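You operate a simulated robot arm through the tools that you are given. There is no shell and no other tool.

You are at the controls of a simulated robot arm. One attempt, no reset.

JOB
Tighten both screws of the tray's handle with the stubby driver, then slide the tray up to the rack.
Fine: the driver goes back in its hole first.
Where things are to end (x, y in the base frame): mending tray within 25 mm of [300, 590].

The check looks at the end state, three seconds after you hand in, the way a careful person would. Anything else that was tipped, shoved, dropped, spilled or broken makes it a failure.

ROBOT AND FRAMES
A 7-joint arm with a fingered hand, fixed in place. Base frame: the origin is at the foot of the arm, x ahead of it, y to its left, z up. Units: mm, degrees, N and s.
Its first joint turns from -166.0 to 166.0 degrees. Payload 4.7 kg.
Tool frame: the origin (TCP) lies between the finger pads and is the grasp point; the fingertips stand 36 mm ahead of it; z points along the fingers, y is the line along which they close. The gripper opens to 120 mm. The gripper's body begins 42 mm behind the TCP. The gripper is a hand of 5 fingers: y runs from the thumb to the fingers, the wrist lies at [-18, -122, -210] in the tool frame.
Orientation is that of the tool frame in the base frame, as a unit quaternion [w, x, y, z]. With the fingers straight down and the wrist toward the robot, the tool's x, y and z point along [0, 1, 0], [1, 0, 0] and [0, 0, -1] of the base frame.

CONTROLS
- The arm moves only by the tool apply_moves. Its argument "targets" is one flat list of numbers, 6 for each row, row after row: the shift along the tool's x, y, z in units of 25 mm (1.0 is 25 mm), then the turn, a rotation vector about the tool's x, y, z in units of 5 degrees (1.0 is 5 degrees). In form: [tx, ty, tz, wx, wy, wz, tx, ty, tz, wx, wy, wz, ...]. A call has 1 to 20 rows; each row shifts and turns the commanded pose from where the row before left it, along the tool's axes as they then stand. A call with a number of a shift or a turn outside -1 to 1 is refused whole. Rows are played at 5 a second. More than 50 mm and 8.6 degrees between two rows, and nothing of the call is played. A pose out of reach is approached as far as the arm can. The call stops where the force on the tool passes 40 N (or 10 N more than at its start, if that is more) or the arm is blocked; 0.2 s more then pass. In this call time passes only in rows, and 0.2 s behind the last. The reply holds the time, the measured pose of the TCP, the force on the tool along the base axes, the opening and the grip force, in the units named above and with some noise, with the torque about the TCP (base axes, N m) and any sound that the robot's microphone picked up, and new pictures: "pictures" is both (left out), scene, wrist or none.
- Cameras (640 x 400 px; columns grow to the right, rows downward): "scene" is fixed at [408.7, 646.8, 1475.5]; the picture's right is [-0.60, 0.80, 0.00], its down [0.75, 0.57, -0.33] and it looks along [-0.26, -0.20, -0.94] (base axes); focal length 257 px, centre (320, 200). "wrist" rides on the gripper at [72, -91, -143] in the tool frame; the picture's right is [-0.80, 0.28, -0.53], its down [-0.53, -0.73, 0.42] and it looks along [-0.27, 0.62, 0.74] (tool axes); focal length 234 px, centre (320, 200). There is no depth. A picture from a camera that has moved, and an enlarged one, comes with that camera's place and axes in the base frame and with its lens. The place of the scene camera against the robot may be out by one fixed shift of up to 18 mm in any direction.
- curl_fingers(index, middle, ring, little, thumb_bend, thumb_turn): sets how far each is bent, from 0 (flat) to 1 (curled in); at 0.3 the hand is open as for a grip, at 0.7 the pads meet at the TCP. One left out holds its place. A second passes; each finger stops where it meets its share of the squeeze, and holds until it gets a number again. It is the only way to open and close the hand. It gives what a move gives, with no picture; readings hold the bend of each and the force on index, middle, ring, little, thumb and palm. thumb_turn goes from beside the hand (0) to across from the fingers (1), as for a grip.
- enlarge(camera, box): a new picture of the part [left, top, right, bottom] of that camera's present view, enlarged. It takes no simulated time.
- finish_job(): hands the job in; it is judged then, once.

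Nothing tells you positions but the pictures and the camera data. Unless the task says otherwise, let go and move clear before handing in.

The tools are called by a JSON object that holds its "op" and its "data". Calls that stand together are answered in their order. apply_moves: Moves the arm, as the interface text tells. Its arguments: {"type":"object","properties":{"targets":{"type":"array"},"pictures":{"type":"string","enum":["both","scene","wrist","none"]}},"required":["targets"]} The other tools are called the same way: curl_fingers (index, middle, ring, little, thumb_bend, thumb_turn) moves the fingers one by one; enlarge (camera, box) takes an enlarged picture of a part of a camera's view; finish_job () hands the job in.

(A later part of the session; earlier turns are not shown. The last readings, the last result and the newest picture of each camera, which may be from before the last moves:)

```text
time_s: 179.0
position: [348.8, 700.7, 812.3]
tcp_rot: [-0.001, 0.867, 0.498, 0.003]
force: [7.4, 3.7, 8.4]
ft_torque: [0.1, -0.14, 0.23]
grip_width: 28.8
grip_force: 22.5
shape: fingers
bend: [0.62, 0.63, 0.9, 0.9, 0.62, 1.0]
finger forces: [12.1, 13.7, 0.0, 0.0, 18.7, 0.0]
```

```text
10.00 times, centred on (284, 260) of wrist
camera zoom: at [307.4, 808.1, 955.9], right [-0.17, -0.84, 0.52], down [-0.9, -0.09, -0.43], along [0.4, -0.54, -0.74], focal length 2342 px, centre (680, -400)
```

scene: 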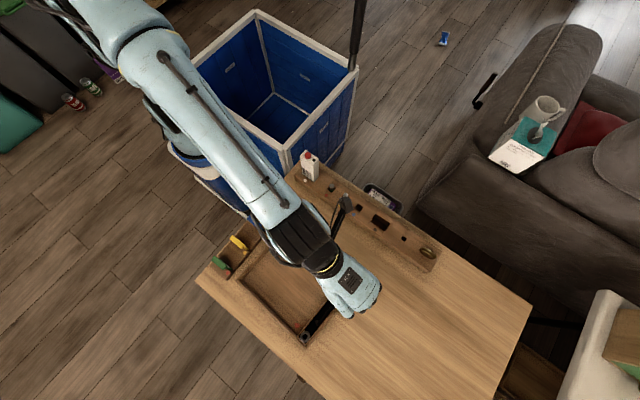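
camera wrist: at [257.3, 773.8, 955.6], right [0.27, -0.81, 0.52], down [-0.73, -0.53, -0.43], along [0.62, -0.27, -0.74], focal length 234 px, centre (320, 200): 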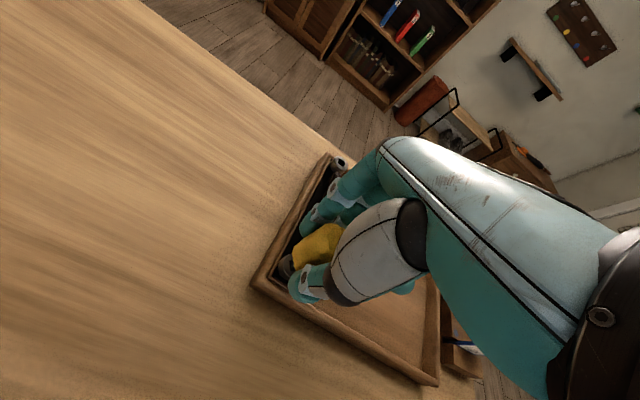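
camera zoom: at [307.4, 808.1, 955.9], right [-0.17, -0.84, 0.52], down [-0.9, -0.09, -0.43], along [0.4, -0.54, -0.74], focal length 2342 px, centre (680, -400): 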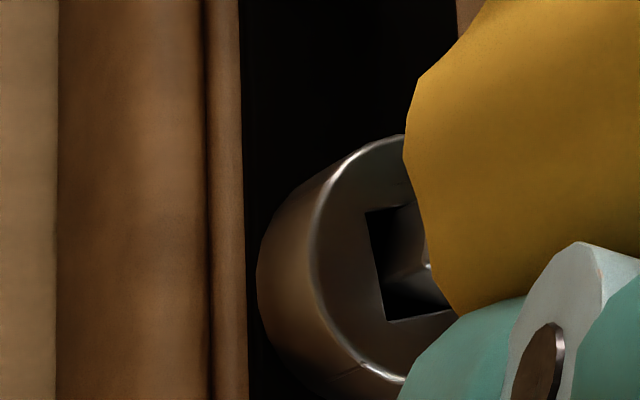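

Torque jumped to 0.23 N·m and the screw now lags the tool by about 9°, so it is coming up tight. A little further to confirm.

{"op": "apply_moves", "data": {"targets": [-0.0099, 0.01, 0, 0, 0, 1], "pictures": "none"}}

{"op": "apply_moves", "data": {"targets": [-0.0099, 0.01, 0, 0, 0, 1], "pictures": "wrist"}}

{"op": "enlarge", "data": {"camera": "wrist", "box": [256, 240, 312, 280]}}

{"op": "enlarge", "data": {"camera": "wrist", "box": [250, 190, 350, 300]}}

```text
time_s: 179.4
position: [349.8, 700.2, 811.0]
tcp_rot: [0.0, 0.888, 0.461, 0.002]
force: [4.1, 3.6, 4.9]
ft_torque: [0.09, -0.04, 0.28]
grip_width: 28.9
grip_force: 21.4
shape: fingers
bend: [0.71, 0.62, 0.9, 0.9, 0.62, 1.0]
finger forces: [10.9, 13.2, 0.1, 0.0, 19.8, 0.0]
```

```text
time_s: 179.8
position: [349.2, 699.9, 812.1]
tcp_rot: [0.0, 0.907, 0.42, 0.002]
force: [3.1, 2.5, 2.3]
ft_torque: [0.1, -0.15, 0.29]
grip_width: 28.5
grip_force: 21.9
shape: fingers
bend: [0.71, 0.62, 0.9, 0.9, 0.62, 1.0]
finger forces: [11.8, 14.0, 0.0, 0.0, 19.8, 0.0]
camera wrist: at [326.3, 813.3, 955.7], right [-0.31, -0.8, 0.52], down [-0.9, 0.07, -0.43], along [0.3, -0.6, -0.74], focal length 234 px, centre (320, 200)
```

wrist: 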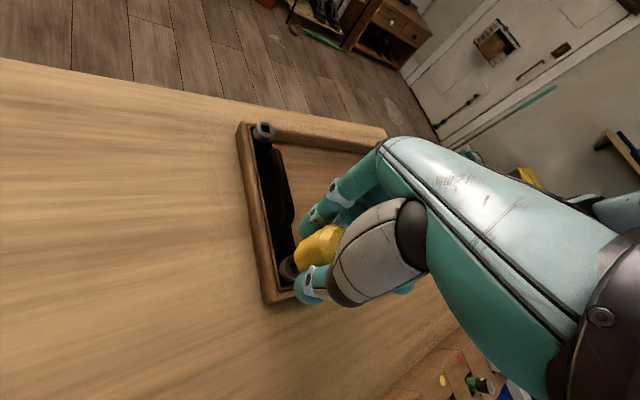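

```text
10.00 times, centred on (284, 260) of wrist
camera zoom: at [326.3, 813.3, 955.7], right [-0.31, -0.8, 0.52], down [-0.9, 0.07, -0.43], along [0.3, -0.6, -0.74], focal length 2342 px, centre (680, -400)
```

zoom: 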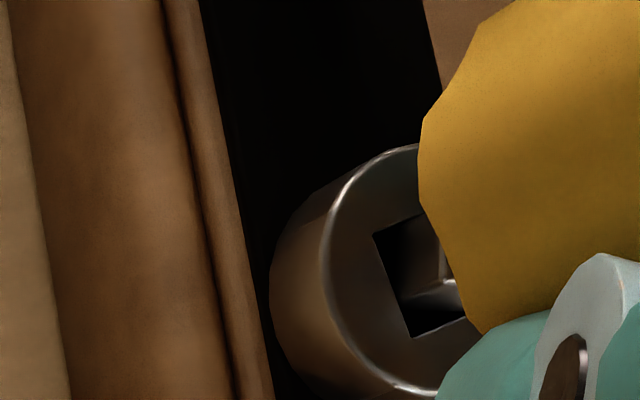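

```text
3.64 times, centred on (300, 245) of wrist
camera zoom: at [326.3, 813.3, 955.7], right [-0.31, -0.8, 0.52], down [-0.9, 0.07, -0.43], along [0.3, -0.6, -0.74], focal length 852 px, centre (393, 36)
```

zoom: 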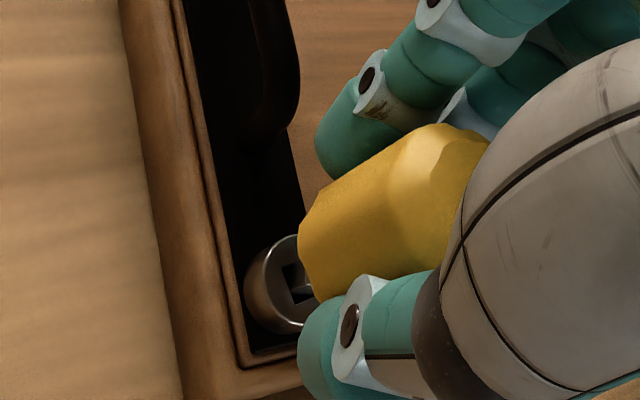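

The screw has stopped: the last 20° of tool turn moved it about 0–1°, at 0.29 N·m, and the handle started to slip in the fingers. That's tight, after roughly 76° of screw rotation. I'm backing off 20° to unload it, then lifting straight out.

{"op": "apply_moves", "data": {"targets": [0.0103, -0.0096, 0, 0, 0, -1, 0.0103, -0.0096, 0, 0, 0, -1, 0.0103, -0.0096, 0, 0, 0, -1, 0.0103, -0.0096, 0, 0, 0, -1], "pictures": "none"}}

{"op": "apply_moves", "data": {"targets": [0, 0, -0.2, 0, 0, 0, 0, 0, -0.2, 0, 0, 0, 0, 0, -0.4, 0, 0, 0, 0, 0, -0.6, 0, 0, 0, 0, 0, -0.6, 0, 0, 0]}}

{"op": "enlarge", "data": {"camera": "wrist", "box": [240, 190, 340, 300]}}

```text
time_s: 180.8
position: [349.1, 703.0, 812.6]
tcp_rot: [-0.001, 0.82, 0.572, 0.001]
force: [-3.2, -0.6, 3.4]
ft_torque: [-0.08, 0.16, 0.01]
grip_width: 28.2
grip_force: 21.1
shape: fingers
bend: [0.62, 0.64, 0.9, 0.9, 0.62, 1.0]
finger forces: [9.9, 11.2, 0.0, 0.1, 20.6, 0.1]
```

```text
time_s: 182.0
position: [347.8, 702.1, 861.8]
tcp_rot: [-0.001, 0.819, 0.573, 0.002]
force: [0.0, 0.4, -2.2]
ft_torque: [-0.02, -0.03, -0.01]
grip_width: 28.1
grip_force: 19.9
shape: fingers
bend: [0.62, 0.64, 0.9, 0.9, 0.62, 1.0]
finger forces: [10.8, 10.6, 0.0, 0.0, 19.0, 0.0]
camera wrist: at [287.7, 799.8, 1005.4], right [-0.02, -0.85, 0.52], down [-0.87, -0.25, -0.43], along [0.49, -0.46, -0.74], focal length 234 px, centre (320, 200)
```

scene: 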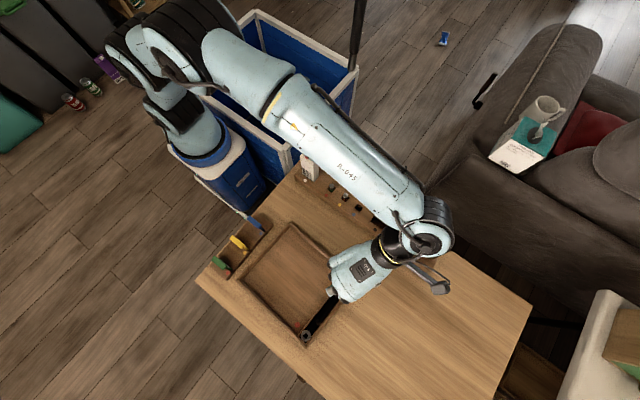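
wrist: 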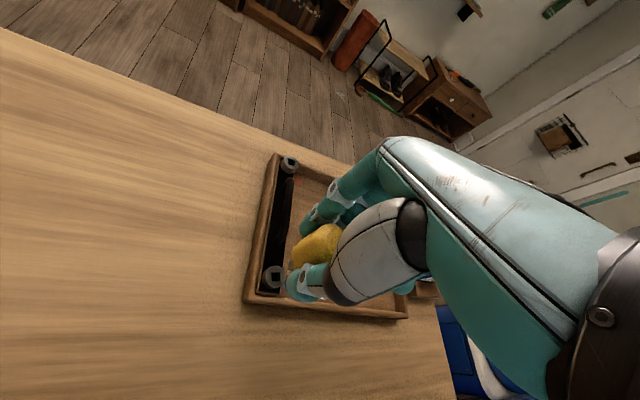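

```text
3.64 times, centred on (290, 245) of wrist
camera zoom: at [287.7, 799.8, 1005.4], right [-0.02, -0.85, 0.52], down [-0.87, -0.25, -0.43], along [0.49, -0.46, -0.74], focal length 852 px, centre (429, 36)
```

zoom: 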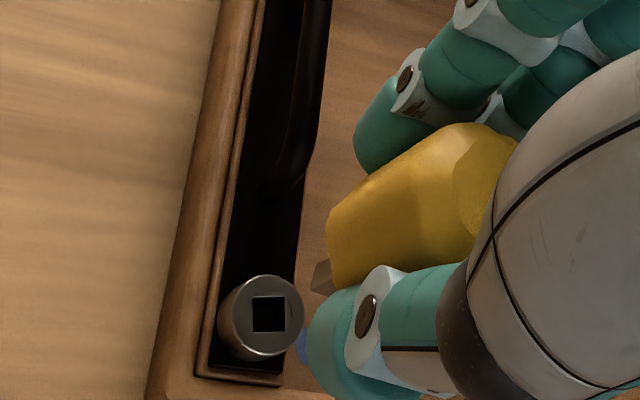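

The screw is free of the driver, which is still well held with its tip visible. I'm inspecting the tightened screw and comparing it with the other one.

{"op": "enlarge", "data": {"camera": "wrist", "box": [245, 255, 301, 295]}}

{"op": "enlarge", "data": {"camera": "wrist", "box": [262, 145, 318, 185]}}

{"op": "enlarge", "data": {"camera": "scene", "box": [293, 270, 361, 350]}}

```text
10.00 times, centred on (273, 275) of wrist
camera zoom: at [287.7, 799.8, 1005.4], right [-0.02, -0.85, 0.52], down [-0.87, -0.25, -0.43], along [0.49, -0.46, -0.74], focal length 2342 px, centre (790, -550)
```

zoom: 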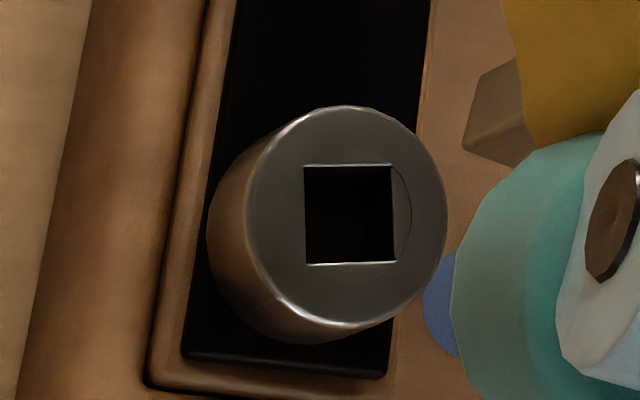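

```text
10.00 times, centred on (290, 165) of wrist
camera zoom: at [287.7, 799.8, 1005.4], right [-0.02, -0.85, 0.52], down [-0.87, -0.25, -0.43], along [0.49, -0.46, -0.74], focal length 2342 px, centre (620, 550)
```

zoom: 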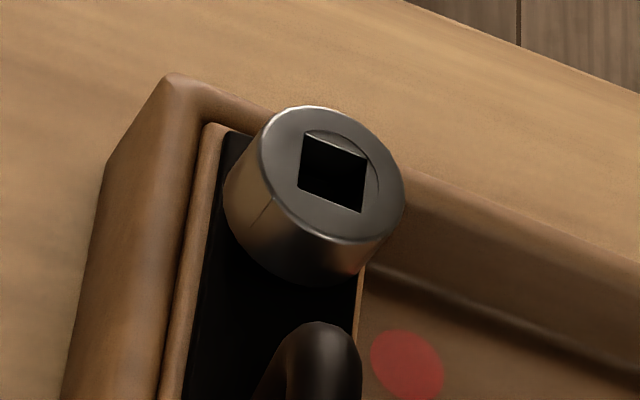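

```text
5.00 times, centred on (327, 310) of scene
camera zoom: at [408.7, 646.8, 1475.5], right [-0.6, 0.8, 0.0], down [0.75, 0.57, -0.33], along [-0.26, -0.2, -0.94], focal length 1283 px, centre (285, -350)
```

zoom: 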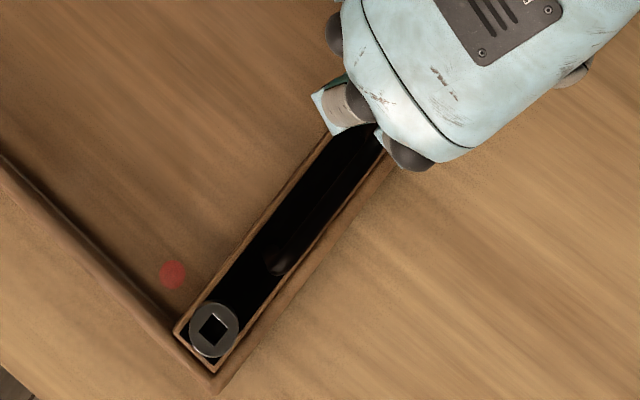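

The first screw rotated about 85° before stopping. The second should be near (512, 689). I'm moving over it and yawing back for its start angle.

{"op": "apply_moves", "data": {"targets": [0, 0, -0.7, 0, 0, 0, 0.273, 0.884, -0.0, 0, 0, 0, 0.273, 0.884, -0.0, 0, 0, 0, 0.273, 0.884, -0.0, 0, 0, 0, 0.273, 0.884, -0.0, 0, 0, 0, 0.273, 0.884, -0.0, 0, 0, 0, 0.273, 0.884, -0.0, 0, 0, 0, 0.273, 0.884, -0.0, 0, 0, 0], "pictures": "none"}}

{"op": "apply_moves", "data": {"targets": [0, 0, 0, 0, 0, -1, 0, 0, 0, 0, 0, -1, 0, 0, 0, 0, 0, -1, 0, 0, 0, 0, 0, -1, 0, 0, 0, 0, 0, -1, 0, 0, 0, 0, 0, -1, 0, 0, 0, 0, 0, -1, 0, 0, 0, 0, 0, -1, 0, 0, 0, 0, 0, -1, 0, 0, 0, 0, 0, -1, 0, 0, 0, 0, 0, -1, 0, 0, 0, 0, 0, -1, 0, 0, 0, 0, 0, -1, 0, 0, 0, 0, 0, -1, 0, 0, 0, 0, 0, -1, 0, 0, 0, 0, 0, -1]}}

{"op": "enlarge", "data": {"camera": "wrist", "box": [220, 200, 340, 310]}}

```text
time_s: 183.8
position: [511.6, 691.3, 879.9]
tcp_rot: [0.0, 0.82, 0.573, 0.002]
force: [0.3, -0.3, 0.4]
ft_torque: [0.0, -0.01, -0.04]
grip_width: 28.2
grip_force: 19.9
shape: fingers
bend: [0.62, 0.64, 0.9, 0.9, 0.62, 1.0]
finger forces: [10.7, 10.6, 0.0, 0.0, 19.0, 0.0]
```

```text
time_s: 187.2
position: [510.5, 692.9, 880.8]
tcp_rot: [0.001, 0.259, 0.966, 0.003]
force: [0.7, -0.3, 0.1]
ft_torque: [-0.01, 0.04, 0.02]
grip_width: 28.1
grip_force: 19.9
shape: fingers
bend: [0.62, 0.64, 0.9, 0.9, 0.62, 1.0]
finger forces: [10.7, 10.5, 0.1, 0.0, 18.9, 0.0]
camera wrist: at [402.5, 649.1, 1023.5], right [0.83, -0.16, 0.53], down [0.09, -0.9, -0.43], along [0.54, 0.41, -0.73], focal length 234 px, centre (320, 200)
```

scene: 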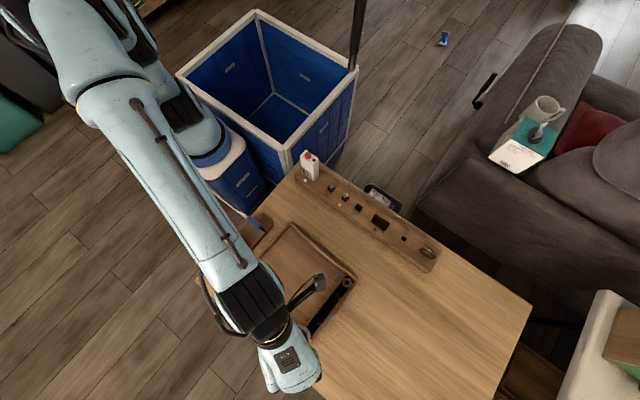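
wrist: 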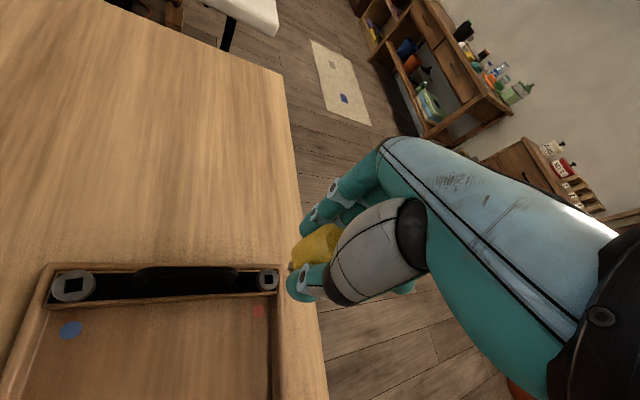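

```text
3.64 times, centred on (280, 255) of wrist
camera zoom: at [402.5, 649.1, 1023.5], right [0.83, -0.16, 0.53], down [0.09, -0.9, -0.43], along [0.54, 0.41, -0.73], focal length 852 px, centre (466, 0)
```

zoom: 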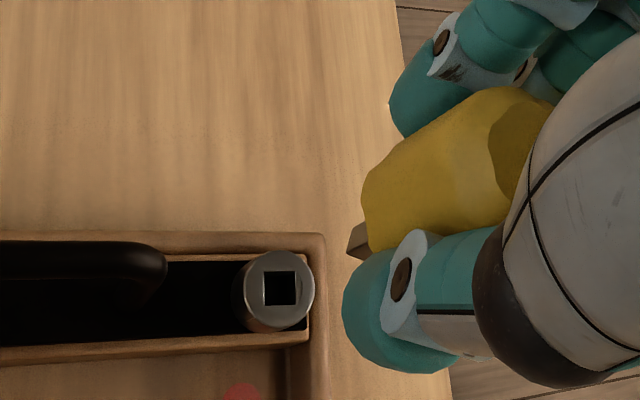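

Tip and red-side screw are both in view. I'm zooming in for the alignment.

{"op": "enlarge", "data": {"camera": "wrist", "box": [246, 255, 302, 295]}}

```text
10.00 times, centred on (274, 275) of wrist
camera zoom: at [402.5, 649.1, 1023.5], right [0.83, -0.16, 0.53], down [0.09, -0.9, -0.43], along [0.54, 0.41, -0.73], focal length 2342 px, centre (780, -550)
```

zoom: 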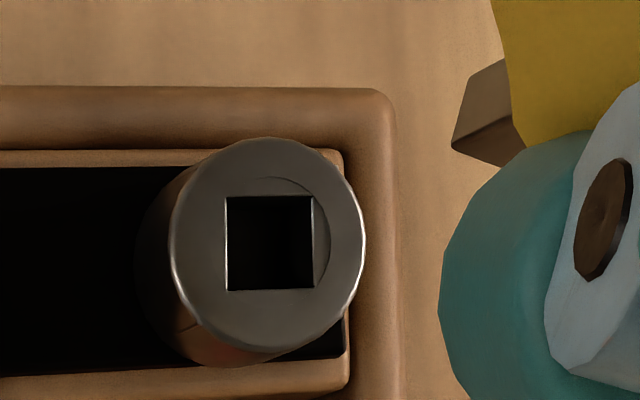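

The socket is about (0.4, −2.5) mm from the tip in tool x/y, with the tip leading it by 16°, which fits. I'm correcting and lowering to a hover.

{"op": "apply_moves", "data": {"targets": [0.016, -0.1, 0.3, 0, 0, 0, 0, 0, 0.5, 0, 0, 0, 0, 0, 0.5, 0, 0, 0, 0, 0, 0.5, 0, 0, 0], "pictures": "none"}}

{"op": "enlarge", "data": {"camera": "wrist", "box": [256, 245, 312, 285]}}

```text
time_s: 188.2
position: [508.4, 692.2, 834.7]
tcp_rot: [0.001, 0.26, 0.965, 0.001]
force: [0.4, 0.4, -0.6]
ft_torque: [-0.02, 0.01, -0.01]
grip_width: 28.2
grip_force: 19.9
shape: fingers
bend: [0.62, 0.64, 0.9, 0.9, 0.62, 1.0]
finger forces: [10.5, 10.6, 0.0, 0.0, 18.9, 0.0]
```

```text
10.00 times, centred on (284, 265) of wrist
camera zoom: at [400.4, 647.4, 977.9], right [0.83, -0.16, 0.53], down [0.09, -0.9, -0.43], along [0.54, 0.41, -0.73], focal length 2342 px, centre (680, -450)
```

zoom: 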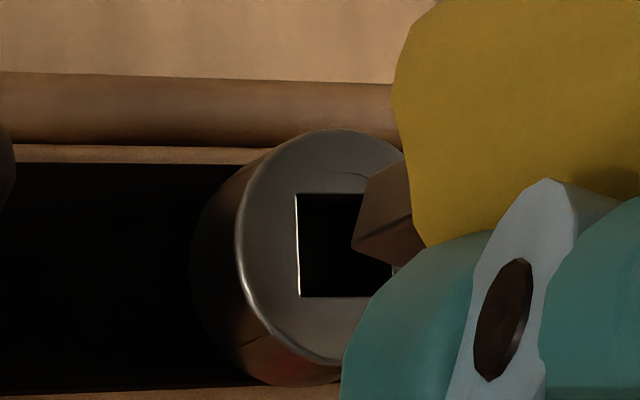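

Almost centred. I'm making a tiny correction and descending.

{"op": "apply_moves", "data": {"targets": [-0.02, 0.02, 0.16, 0, 0, 0, 0, 0, 0.16, 0, 0, 0], "pictures": "none"}}

{"op": "apply_moves", "data": {"targets": [0, 0, 0.06, 0, 0, 0], "pictures": "none"}}

{"op": "enlarge", "data": {"camera": "wrist", "box": [256, 245, 312, 285]}}

{"op": "apply_moves", "data": {"targets": [0, 0, 0.06, 0, 0, 0], "pictures": "none"}}

{"op": "apply_moves", "data": {"targets": [0, 0, 0.06, 0, 0, 0], "pictures": "none"}}

{"op": "enlarge", "data": {"camera": "wrist", "box": [256, 245, 312, 285]}}

```text
time_s: 188.8
position: [509.2, 692.6, 826.9]
tcp_rot: [0.002, 0.26, 0.965, 0.001]
force: [0.2, 0.3, -2.1]
ft_torque: [-0.01, 0.01, 0.0]
grip_width: 28.1
grip_force: 20.2
shape: fingers
bend: [0.62, 0.64, 0.9, 0.9, 0.62, 1.0]
finger forces: [10.5, 10.5, 0.0, 0.1, 18.9, 0.1]
```

```text
time_s: 189.2
position: [509.9, 692.0, 826.0]
tcp_rot: [0.001, 0.261, 0.965, 0.002]
force: [-1.0, 0.3, -1.6]
ft_torque: [0.0, 0.02, -0.01]
grip_width: 28.2
grip_force: 20.0
shape: fingers
bend: [0.62, 0.64, 0.9, 0.9, 0.62, 1.0]
finger forces: [10.5, 10.4, 0.0, 0.0, 18.9, 0.0]
```

```text
10.00 times, centred on (284, 265) of wrist
camera zoom: at [402.0, 647.7, 968.7], right [0.83, -0.16, 0.53], down [0.09, -0.9, -0.43], along [0.54, 0.4, -0.73], focal length 2342 px, centre (680, -450)
```

zoom: 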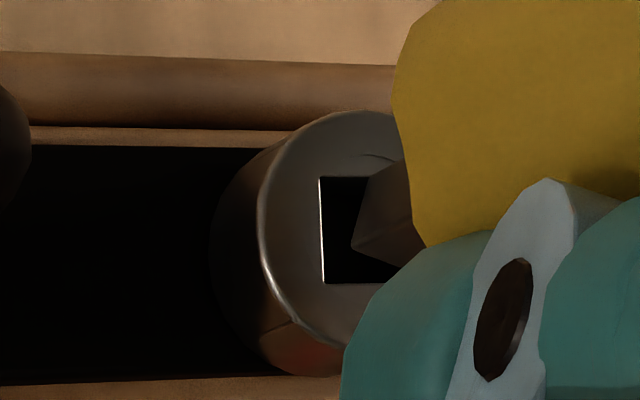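

```text
time_s: 189.6
position: [509.7, 692.3, 823.3]
tcp_rot: [0.001, 0.26, 0.966, 0.001]
force: [0.1, 0.0, -1.2]
ft_torque: [0.02, 0.0, -0.04]
grip_width: 28.2
grip_force: 19.8
shape: fingers
bend: [0.62, 0.64, 0.9, 0.9, 0.62, 1.0]
finger forces: [10.6, 10.5, 0.0, 0.0, 18.9, 0.1]
```

```text
time_s: 190.0
position: [509.6, 691.9, 821.8]
tcp_rot: [0.002, 0.26, 0.966, 0.002]
force: [0.9, 0.4, -0.4]
ft_torque: [-0.01, 0.01, -0.02]
grip_width: 28.2
grip_force: 20.0
shape: fingers
bend: [0.62, 0.64, 0.9, 0.9, 0.62, 1.0]
finger forces: [10.5, 10.5, 0.1, 0.0, 18.9, 0.0]
```

```text
10.00 times, centred on (284, 265) of wrist
camera zoom: at [401.7, 647.8, 965.7], right [0.83, -0.16, 0.53], down [0.09, -0.9, -0.43], along [0.54, 0.4, -0.73], focal length 2342 px, centre (680, -450)
```

zoom: 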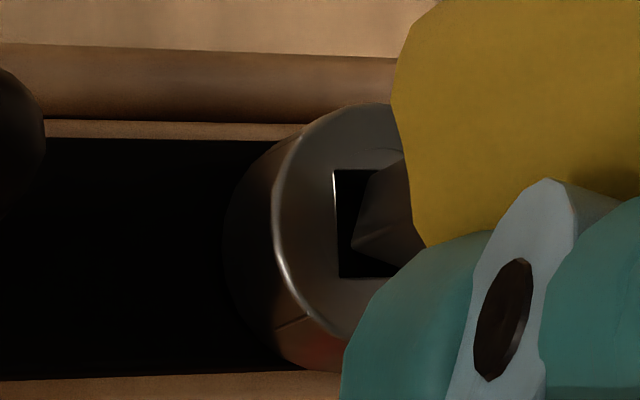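

The tip is centred in the socket. I'm continuing down to seat it.

{"op": "apply_moves", "data": {"targets": [0, 0, 0.06, 0, 0, 0, 0, 0, 0.06, 0, 0, 0], "pictures": "none"}}

{"op": "apply_moves", "data": {"targets": [0, 0, 0.06, 0, 0, 0], "pictures": "none"}}

{"op": "apply_moves", "data": {"targets": [0, 0, 0.06, 0, 0, 0], "pictures": "none"}}

{"op": "apply_moves", "data": {"targets": [0, 0, 0.04, 0, 0, 0], "pictures": "none"}}

```text
time_s: 190.6
position: [509.3, 691.7, 821.2]
tcp_rot: [0.002, 0.259, 0.966, 0.002]
force: [0.2, 0.0, 6.1]
ft_torque: [-0.08, -0.04, 0.01]
grip_width: 28.3
grip_force: 20.7
shape: fingers
bend: [0.62, 0.64, 0.9, 0.9, 0.62, 1.0]
finger forces: [10.6, 11.3, 0.1, 0.0, 19.6, 0.0]
```

```text
time_s: 191.0
position: [508.3, 693.2, 819.9]
tcp_rot: [0.001, 0.259, 0.966, 0.003]
force: [-1.6, -0.5, 12.5]
ft_torque: [-0.09, 0.05, -0.02]
grip_width: 28.0
grip_force: 21.5
shape: fingers
bend: [0.62, 0.64, 0.9, 0.9, 0.62, 1.0]
finger forces: [10.7, 11.7, 0.1, 0.0, 20.7, 0.0]
```

```text
time_s: 191.4
position: [508.4, 692.1, 819.9]
tcp_rot: [0.0, 0.26, 0.966, 0.004]
force: [-2.2, 0.2, 20.4]
ft_torque: [-0.23, 0.1, 0.01]
grip_width: 28.0
grip_force: 23.2
shape: fingers
bend: [0.71, 0.64, 0.9, 0.9, 0.62, 1.0]
finger forces: [11.4, 12.4, 0.1, 0.0, 22.3, 0.0]
```

```text
time_s: 191.8
position: [509.7, 691.4, 820.4]
tcp_rot: [0.001, 0.26, 0.966, 0.004]
force: [-3.5, 1.5, 28.0]
ft_torque: [-0.19, 0.14, -0.03]
grip_width: 28.0
grip_force: 24.6
shape: fingers
bend: [0.71, 0.64, 0.9, 0.9, 0.62, 1.0]
finger forces: [12.6, 13.1, 0.0, 0.0, 23.4, 0.1]
```

Contact at z≈821, too early, so the tip caught the rim. I'm backing off at once to look.

{"op": "apply_moves", "data": {"targets": [0, 0, -0.2, 0, 0, 0, 0, 0, -0.1, 0, 0, 0], "pictures": "none"}}

{"op": "enlarge", "data": {"camera": "wrist", "box": [256, 240, 312, 280]}}

{"op": "enlarge", "data": {"camera": "wrist", "box": [250, 190, 350, 300]}}

```text
time_s: 192.4
position: [509.9, 690.6, 820.9]
tcp_rot: [0.001, 0.26, 0.966, 0.001]
force: [1.0, 1.3, 5.0]
ft_torque: [0.09, -0.04, 0.04]
grip_width: 28.4
grip_force: 21.4
shape: fingers
bend: [0.71, 0.64, 0.9, 0.9, 0.62, 1.0]
finger forces: [11.8, 12.0, 0.1, 0.0, 19.9, 0.0]
```

```text
10.00 times, centred on (284, 260) of wrist
camera zoom: at [401.7, 647.2, 963.9], right [0.83, -0.16, 0.53], down [0.09, -0.9, -0.42], along [0.54, 0.4, -0.74], focal length 2342 px, centre (680, -400)
```

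zoom: 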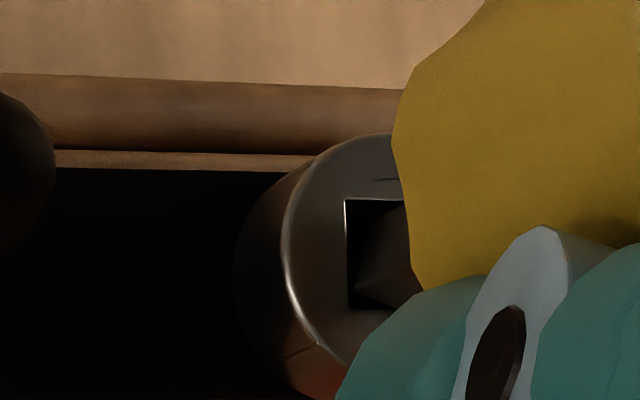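

```text
3.64 times, centred on (300, 245) of wrist
camera zoom: at [401.7, 647.2, 963.9], right [0.83, -0.16, 0.53], down [0.09, -0.9, -0.42], along [0.54, 0.4, -0.74], focal length 852 px, centre (393, 36)
```

zoom: 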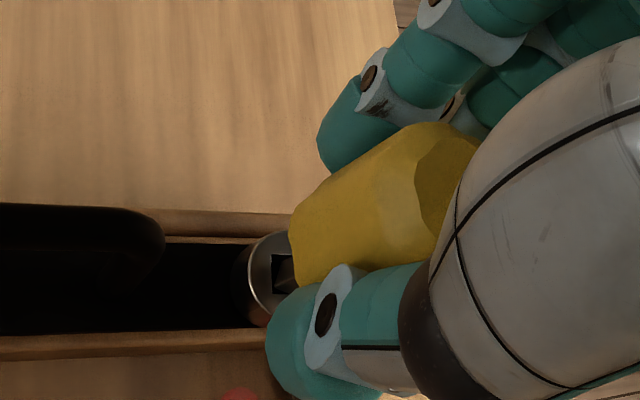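

Let me let it settle and re-read before deciding.

{"op": "apply_moves", "data": {"targets": [0, 0, 0, 0, 0, 0], "pictures": "none"}}

{"op": "enlarge", "data": {"camera": "wrist", "box": [256, 240, 312, 280]}}

{"op": "enlarge", "data": {"camera": "scene", "box": [200, 210, 380, 360]}}

```text
time_s: 192.8
position: [509.6, 690.7, 820.5]
tcp_rot: [0.002, 0.26, 0.965, 0.0]
force: [0.4, 0.3, -0.3]
ft_torque: [-0.01, -0.01, 0.0]
grip_width: 28.2
grip_force: 20.2
shape: fingers
bend: [0.71, 0.64, 0.9, 0.9, 0.62, 1.0]
finger forces: [10.9, 10.9, 0.0, 0.0, 19.6, 0.1]
```

```text
10.00 times, centred on (284, 260) of wrist
camera zoom: at [401.7, 647.4, 964.3], right [0.83, -0.16, 0.53], down [0.09, -0.9, -0.42], along [0.54, 0.4, -0.74], focal length 2342 px, centre (680, -400)
```

zoom: 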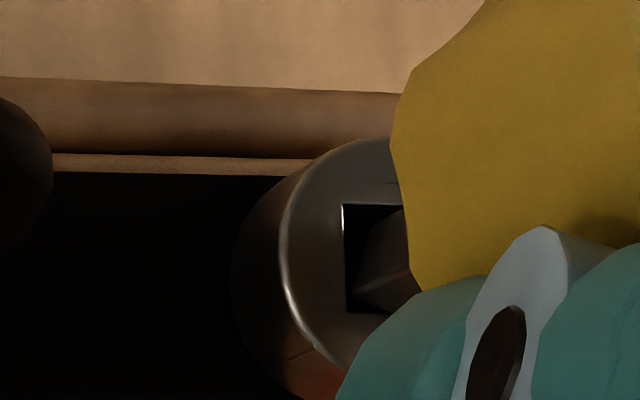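

```text
2.67 times, centred on (290, 285) of scene
camera zoom: at [408.7, 646.8, 1475.5], right [-0.6, 0.8, 0.0], down [0.75, 0.57, -0.33], along [-0.26, -0.2, -0.94], focal length 684 px, centre (400, -27)
```

zoom: 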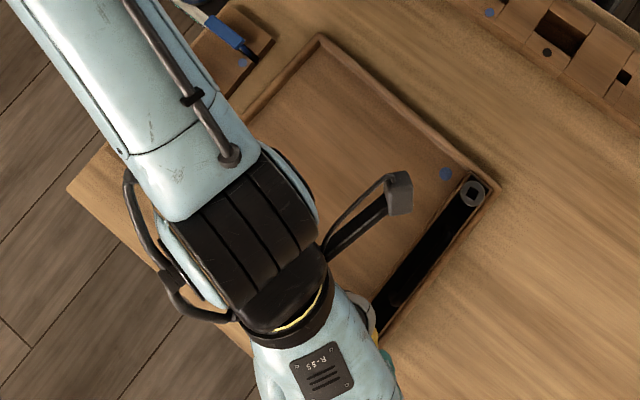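

Settled with no load. With the tip leading the socket by 16° there was only ~0.6 mm of margin, so I'll lift slightly, rotate back 16° to square it up, and re-align.

{"op": "apply_moves", "data": {"targets": [0, 0, -0.16, 0, 0, 0, 0.0078, -0.0133, 0, 0, 0, -0.82, 0.0078, -0.0133, 0, 0, 0, -0.82, 0.0078, -0.0133, 0, 0, 0, -0.82, 0.0078, -0.0133, 0, 0, 0, -0.82], "pictures": "none"}}

{"op": "enlarge", "data": {"camera": "wrist", "box": [256, 240, 312, 280]}}

```text
time_s: 194.0
position: [509.0, 690.8, 826.2]
tcp_rot: [0.001, 0.119, 0.993, 0.002]
force: [0.5, -0.4, -1.1]
ft_torque: [0.01, 0.01, 0.0]
grip_width: 27.8
grip_force: 20.4
shape: fingers
bend: [0.71, 0.64, 0.9, 0.9, 0.62, 1.0]
finger forces: [10.5, 10.9, 0.0, 0.0, 19.4, 0.1]
```

```text
10.00 times, centred on (284, 260) of wrist
camera zoom: at [416.7, 617.8, 969.9], right [0.85, 0.08, 0.53], down [0.34, -0.84, -0.43], along [0.41, 0.54, -0.73], focal length 2342 px, centre (680, -400)
```

zoom: 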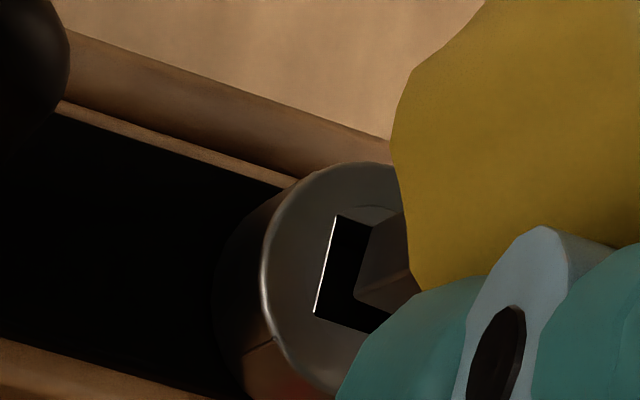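

Now tip and socket edges are parallel with even margins. I'm applying a small correction and stepping down carefully.

{"op": "apply_moves", "data": {"targets": [0.006, 0.015, 0.12, 0, 0, 0], "pictures": "none"}}

{"op": "apply_moves", "data": {"targets": [0, 0, 0.06, 0, 0, 0], "pictures": "none"}}

{"op": "enlarge", "data": {"camera": "wrist", "box": [256, 240, 312, 280]}}

```text
time_s: 194.4
position: [509.8, 691.2, 825.1]
tcp_rot: [0.002, 0.12, 0.993, 0.002]
force: [-0.2, 0.1, -1.6]
ft_torque: [0.0, -0.02, 0.01]
grip_width: 28.0
grip_force: 20.5
shape: fingers
bend: [0.71, 0.64, 0.9, 0.9, 0.62, 1.0]
finger forces: [10.6, 10.9, 0.0, 0.1, 19.4, 0.1]
```

```text
time_s: 194.8
position: [507.8, 692.2, 822.1]
tcp_rot: [0.001, 0.121, 0.993, 0.003]
force: [0.7, -0.3, -1.3]
ft_torque: [0.02, 0.01, 0.01]
grip_width: 28.0
grip_force: 20.6
shape: fingers
bend: [0.71, 0.64, 0.9, 0.9, 0.62, 1.0]
finger forces: [10.5, 10.8, 0.1, 0.0, 19.5, 0.0]
```

```text
10.00 times, centred on (284, 260) of wrist
camera zoom: at [416.9, 618.7, 965.8], right [0.85, 0.08, 0.53], down [0.34, -0.84, -0.43], along [0.41, 0.54, -0.73], focal length 2342 px, centre (680, -400)
```

zoom: 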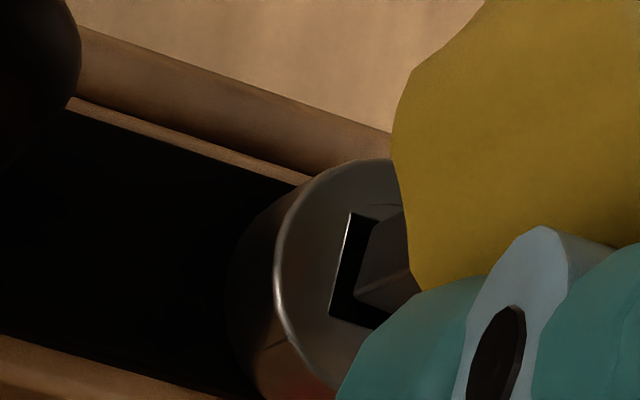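

Good margins all round. Continuing, one step at a time.

{"op": "apply_moves", "data": {"targets": [0, 0, 0.06, 0, 0, 0], "pictures": "none"}}

{"op": "apply_moves", "data": {"targets": [0, 0, 0.06, 0, 0, 0], "pictures": "none"}}

{"op": "enlarge", "data": {"camera": "wrist", "box": [256, 240, 312, 280]}}

```text
time_s: 195.2
position: [508.2, 691.8, 821.4]
tcp_rot: [0.001, 0.12, 0.993, 0.002]
force: [-0.3, 0.2, -1.4]
ft_torque: [0.01, 0.04, 0.04]
grip_width: 28.1
grip_force: 20.6
shape: fingers
bend: [0.71, 0.64, 0.9, 0.9, 0.62, 1.0]
finger forces: [10.6, 10.9, 0.0, 0.0, 19.5, 0.1]
```

```text
time_s: 195.6
position: [507.5, 691.9, 819.0]
tcp_rot: [0.001, 0.121, 0.993, 0.001]
force: [-0.7, 0.4, -1.4]
ft_torque: [0.01, 0.04, 0.01]
grip_width: 28.1
grip_force: 20.5
shape: fingers
bend: [0.71, 0.64, 0.9, 0.9, 0.62, 1.0]
finger forces: [10.6, 10.9, 0.1, 0.0, 19.4, 0.1]
```

```text
10.00 times, centred on (284, 260) of wrist
camera zoom: at [416.4, 618.5, 962.6], right [0.85, 0.08, 0.53], down [0.34, -0.84, -0.43], along [0.41, 0.54, -0.73], focal length 2342 px, centre (680, -400)
```

zoom: 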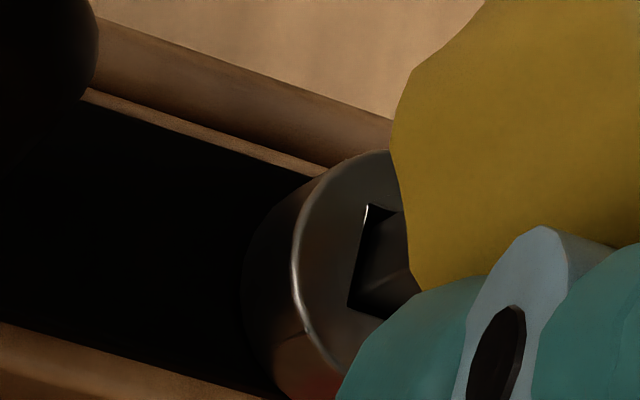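

It's going in now. Continuing gently to the floor.

{"op": "apply_moves", "data": {"targets": [0, 0, 0.06, 0, 0, 0], "pictures": "none"}}

{"op": "apply_moves", "data": {"targets": [0, 0, 0.06, 0, 0, 0], "pictures": "none"}}

```text
time_s: 196.0
position: [507.9, 692.0, 817.6]
tcp_rot: [0.001, 0.12, 0.993, 0.001]
force: [-0.1, 0.0, -1.2]
ft_torque: [-0.02, -0.04, -0.01]
grip_width: 28.1
grip_force: 20.3
shape: fingers
bend: [0.71, 0.64, 0.9, 0.9, 0.62, 1.0]
finger forces: [10.6, 11.0, 0.1, 0.0, 19.3, 0.0]
```

```text
time_s: 196.4
position: [508.5, 691.6, 815.5]
tcp_rot: [0.001, 0.121, 0.993, 0.001]
force: [0.2, 0.1, -1.5]
ft_torque: [-0.02, -0.02, 0.02]
grip_width: 28.2
grip_force: 21.2
shape: fingers
bend: [0.71, 0.64, 0.9, 0.9, 0.62, 1.0]
finger forces: [10.6, 11.0, 0.0, 0.0, 19.4, 0.0]
```

{"op": "apply_moves", "data": {"targets": [0, 0, 0.06, 0, 0, 0], "pictures": "none"}}

{"op": "apply_moves", "data": {"targets": [0, 0, 0.04, 0, 0, 0], "pictures": "none"}}

```text
time_s: 196.8
position: [507.9, 692.3, 814.6]
tcp_rot: [0.001, 0.121, 0.993, 0.001]
force: [-0.2, -0.6, -0.7]
ft_torque: [0.01, 0.03, -0.01]
grip_width: 28.3
grip_force: 20.8
shape: fingers
bend: [0.71, 0.64, 0.9, 0.9, 0.62, 1.0]
finger forces: [10.6, 11.0, 0.0, 0.0, 19.5, 0.0]
```

```text
time_s: 197.2
position: [507.3, 691.8, 812.8]
tcp_rot: [0.001, 0.12, 0.993, 0.002]
force: [0.5, 0.5, -1.2]
ft_torque: [0.0, 0.0, 0.0]
grip_width: 28.0
grip_force: 19.9
shape: fingers
bend: [0.71, 0.64, 0.9, 0.9, 0.62, 1.0]
finger forces: [10.6, 10.9, 0.0, 0.1, 19.4, 0.1]
```

Deep enough (7–8 mm) with no load. I'm turning clockwise about the tip: 30° to take up slack, then checking.

{"op": "apply_moves", "data": {"targets": [-0.0104, 0.0149, 0, 0, 0, 1, -0.0104, 0.0149, 0, 0, 0, 1, -0.0104, 0.0149, 0, 0, 0, 1], "pictures": "none"}}

{"op": "apply_moves", "data": {"targets": [-0.0104, 0.0149, 0, 0, 0, 1, -0.0104, 0.0149, 0, 0, 0, 1, -0.0104, 0.0149, 0, 0, 0, 1], "pictures": "none"}}

{"op": "enlarge", "data": {"camera": "wrist", "box": [256, 235, 312, 275]}}

```text
time_s: 198.0
position: [508.8, 691.1, 813.7]
tcp_rot: [0.0, 0.249, 0.968, 0.002]
force: [0.7, 1.2, -1.4]
ft_torque: [0.05, 0.02, 0.04]
grip_width: 27.9
grip_force: 20.6
shape: fingers
bend: [0.71, 0.64, 0.9, 0.9, 0.62, 1.0]
finger forces: [10.7, 11.0, 0.1, 0.2, 19.1, 0.1]
```

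```text
time_s: 198.8
position: [510.8, 693.2, 813.8]
tcp_rot: [0.001, 0.373, 0.928, 0.001]
force: [-1.0, 0.3, 2.5]
ft_torque: [0.0, 0.05, 0.03]
grip_width: 27.9
grip_force: 20.7
shape: fingers
bend: [0.71, 0.64, 0.9, 0.9, 0.62, 1.0]
finger forces: [10.1, 11.3, 0.0, 0.1, 19.5, 0.0]
```

```text
10.00 times, centred on (284, 255) of wrist
camera zoom: at [396.2, 675.2, 957.1], right [0.77, -0.36, 0.53], down [-0.12, -0.9, -0.43], along [0.62, 0.27, -0.73], focal length 2342 px, centre (680, -350)
```

zoom: 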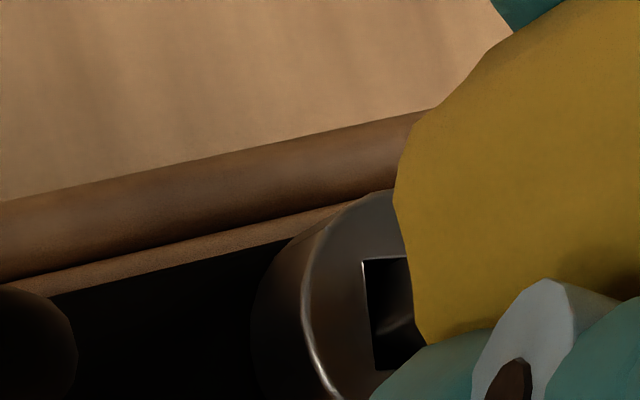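

It's engaged: the screw has turned about 12° with the tool. I'm continuing clockwise in 10–15° steps.

{"op": "apply_moves", "data": {"targets": [-0.0104, 0.0149, 0, 0, 0, 1, -0.0104, 0.0149, 0, 0, 0, 1, -0.0104, 0.0149, 0, 0, 0, 1], "pictures": "none"}}

{"op": "apply_moves", "data": {"targets": [-0.0104, 0.0149, 0, 0, 0, 1, -0.0104, 0.0149, 0, 0, 0, 1, -0.0104, 0.0149, 0, 0, 0, 1], "pictures": "none"}}

{"op": "enlarge", "data": {"camera": "wrist", "box": [256, 235, 312, 275]}}

```text
time_s: 199.6
position: [512.6, 692.7, 813.1]
tcp_rot: [0.001, 0.492, 0.871, 0.002]
force: [-2.0, -2.7, 3.5]
ft_torque: [-0.09, 0.13, 0.02]
grip_width: 27.8
grip_force: 20.4
shape: fingers
bend: [0.71, 0.64, 0.9, 0.9, 0.62, 1.0]
finger forces: [9.3, 11.2, 0.0, 0.0, 20.8, 0.0]
```

```text
time_s: 200.4
position: [513.7, 693.0, 814.0]
tcp_rot: [0.001, 0.601, 0.8, 0.002]
force: [-3.7, -2.1, -0.9]
ft_torque: [-0.07, 0.2, 0.02]
grip_width: 28.3
grip_force: 19.4
shape: fingers
bend: [0.71, 0.64, 0.9, 0.9, 0.62, 1.0]
finger forces: [8.7, 10.4, 0.1, 0.0, 21.0, 0.1]
```

```text
10.00 times, centred on (284, 255) of wrist
camera zoom: at [407.0, 735.2, 957.3], right [0.49, -0.7, 0.52], down [-0.55, -0.71, -0.43], along [0.67, -0.08, -0.74], focal length 2342 px, centre (680, -350)
```

zoom: 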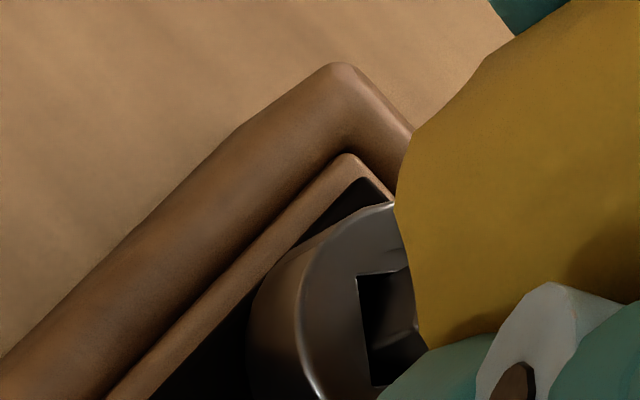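

The screw is following (about 42° so far). There's a slight side load, so I'll re-centre by half a millimetre and continue.

{"op": "apply_moves", "data": {"targets": [-0.0087, -0.0275, 0, 0, 0, 0, -0.0104, 0.0149, 0, 0, 0, 1, -0.0104, 0.0149, 0, 0, 0, 1], "pictures": "none"}}

{"op": "apply_moves", "data": {"targets": [-0.0104, 0.0149, 0, 0, 0, 1, -0.0104, 0.0149, 0, 0, 0, 1], "pictures": "none"}}

{"op": "enlarge", "data": {"camera": "wrist", "box": [256, 235, 312, 275]}}

```text
time_s: 201.2
position: [513.6, 693.3, 813.2]
tcp_rot: [0.0, 0.668, 0.745, 0.003]
force: [-2.9, -1.7, 0.1]
ft_torque: [-0.04, 0.21, 0.04]
grip_width: 27.9
grip_force: 19.9
shape: fingers
bend: [0.71, 0.64, 0.9, 0.9, 0.62, 1.0]
finger forces: [8.9, 10.6, 0.1, 0.0, 20.9, 0.1]
```

```text
time_s: 201.8
position: [515.3, 690.9, 812.9]
tcp_rot: [0.001, 0.731, 0.683, 0.002]
force: [-3.6, -1.0, 0.3]
ft_torque: [0.0, 0.19, 0.05]
grip_width: 27.9
grip_force: 20.4
shape: fingers
bend: [0.71, 0.64, 0.9, 0.9, 0.62, 1.0]
finger forces: [8.9, 10.6, 0.1, 0.0, 20.7, 0.1]
```

```text
10.00 times, centred on (284, 255) of wrist
camera zoom: at [429.7, 768.1, 957.4], right [0.22, -0.82, 0.52], down [-0.77, -0.48, -0.43], along [0.6, -0.3, -0.74], focal length 2342 px, centre (680, -350)
```

zoom: 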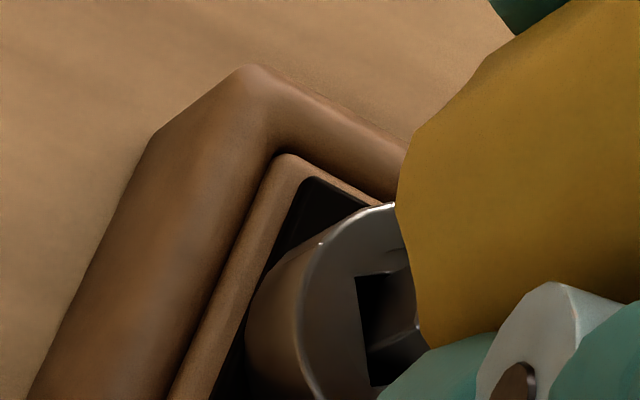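

About 62° of screw rotation so far with low torque. I'm continuing until it comes up tight.

{"op": "apply_moves", "data": {"targets": [-0.0104, 0.0149, 0, 0, 0, 1, -0.0104, 0.0149, 0, 0, 0, 1], "pictures": "none"}}

{"op": "apply_moves", "data": {"targets": [-0.0104, 0.0149, 0, 0, 0, 1, -0.0104, 0.0149, 0, 0, 0, 1], "pictures": "none"}}

{"op": "enlarge", "data": {"camera": "wrist", "box": [256, 235, 312, 275]}}

```text
time_s: 202.4
position: [516.0, 692.3, 813.5]
tcp_rot: [-0.001, 0.787, 0.617, 0.002]
force: [-4.0, -1.7, 0.4]
ft_torque: [-0.03, 0.23, 0.05]
grip_width: 28.1
grip_force: 20.8
shape: fingers
bend: [0.71, 0.64, 0.9, 0.9, 0.62, 1.0]
finger forces: [8.4, 11.0, 0.1, 0.1, 21.3, 0.1]
```

```text
time_s: 203.0
position: [516.1, 689.8, 814.3]
tcp_rot: [0.001, 0.838, 0.546, 0.002]
force: [-2.7, -1.2, -0.8]
ft_torque: [0.01, 0.13, 0.06]
grip_width: 27.7
grip_force: 20.4
shape: fingers
bend: [0.71, 0.64, 0.9, 0.9, 0.62, 1.0]
finger forces: [9.2, 11.4, 0.1, 0.0, 20.5, 0.1]
```

```text
10.00 times, centred on (284, 255) of wrist
camera zoom: at [462.5, 791.7, 957.6], right [-0.07, -0.85, 0.52], down [-0.88, -0.19, -0.43], along [0.46, -0.49, -0.74], focal length 2342 px, centre (680, -350)
```

zoom: 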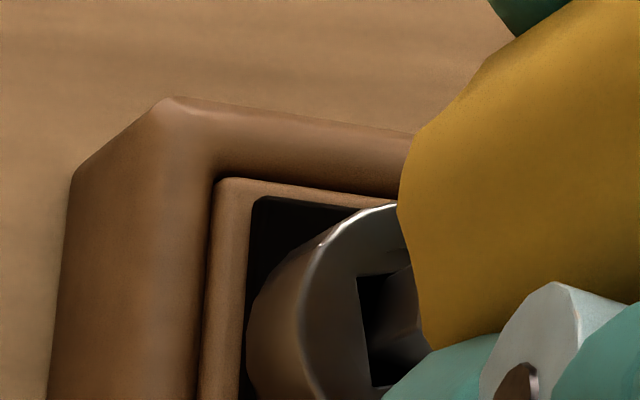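

82° and still turning freely, so this screw was looser. Continuing.

{"op": "apply_moves", "data": {"targets": [-0.0104, 0.0149, 0, 0, 0, 1, -0.0104, 0.0149, 0, 0, 0, 1], "pictures": "none"}}

{"op": "apply_moves", "data": {"targets": [-0.0104, 0.0149, 0, 0, 0, 1, -0.0104, 0.0149, 0, 0, 0, 1], "pictures": "wrist"}}

{"op": "enlarge", "data": {"camera": "wrist", "box": [256, 235, 312, 275]}}

```text
time_s: 203.6
position: [516.0, 689.7, 813.9]
tcp_rot: [0.0, 0.882, 0.471, 0.003]
force: [-1.6, 2.7, -1.3]
ft_torque: [0.05, 0.08, 0.18]
grip_width: 27.8
grip_force: 20.9
shape: fingers
bend: [0.71, 0.63, 0.9, 0.9, 0.62, 1.0]
finger forces: [9.3, 12.5, 0.0, 0.1, 21.4, 0.0]
```

```text
time_s: 204.2
position: [518.1, 686.9, 813.2]
tcp_rot: [0.0, 0.92, 0.393, 0.002]
force: [2.1, 3.0, -0.9]
ft_torque: [0.04, -0.16, 0.33]
grip_width: 28.1
grip_force: 23.2
shape: fingers
bend: [0.71, 0.62, 0.9, 0.9, 0.62, 1.0]
finger forces: [11.3, 13.9, 0.1, 0.0, 20.9, 0.0]
camera wrist: at [502.8, 801.8, 957.6], right [-0.36, -0.77, 0.52], down [-0.9, 0.12, -0.43], along [0.27, -0.62, -0.74], focal length 234 px, centre (320, 200)
```

wrist: 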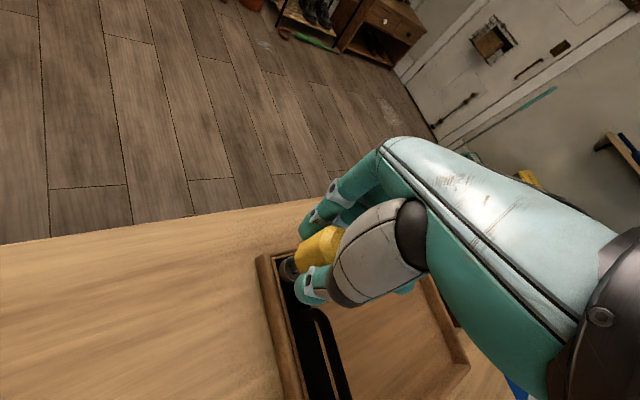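

```text
10.00 times, centred on (284, 255) of wrist
camera zoom: at [502.8, 801.8, 957.6], right [-0.36, -0.77, 0.52], down [-0.9, 0.12, -0.43], along [0.27, -0.62, -0.74], focal length 2342 px, centre (680, -350)
```

zoom: 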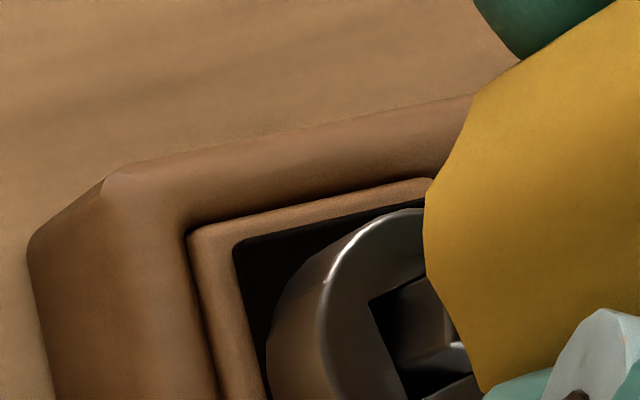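

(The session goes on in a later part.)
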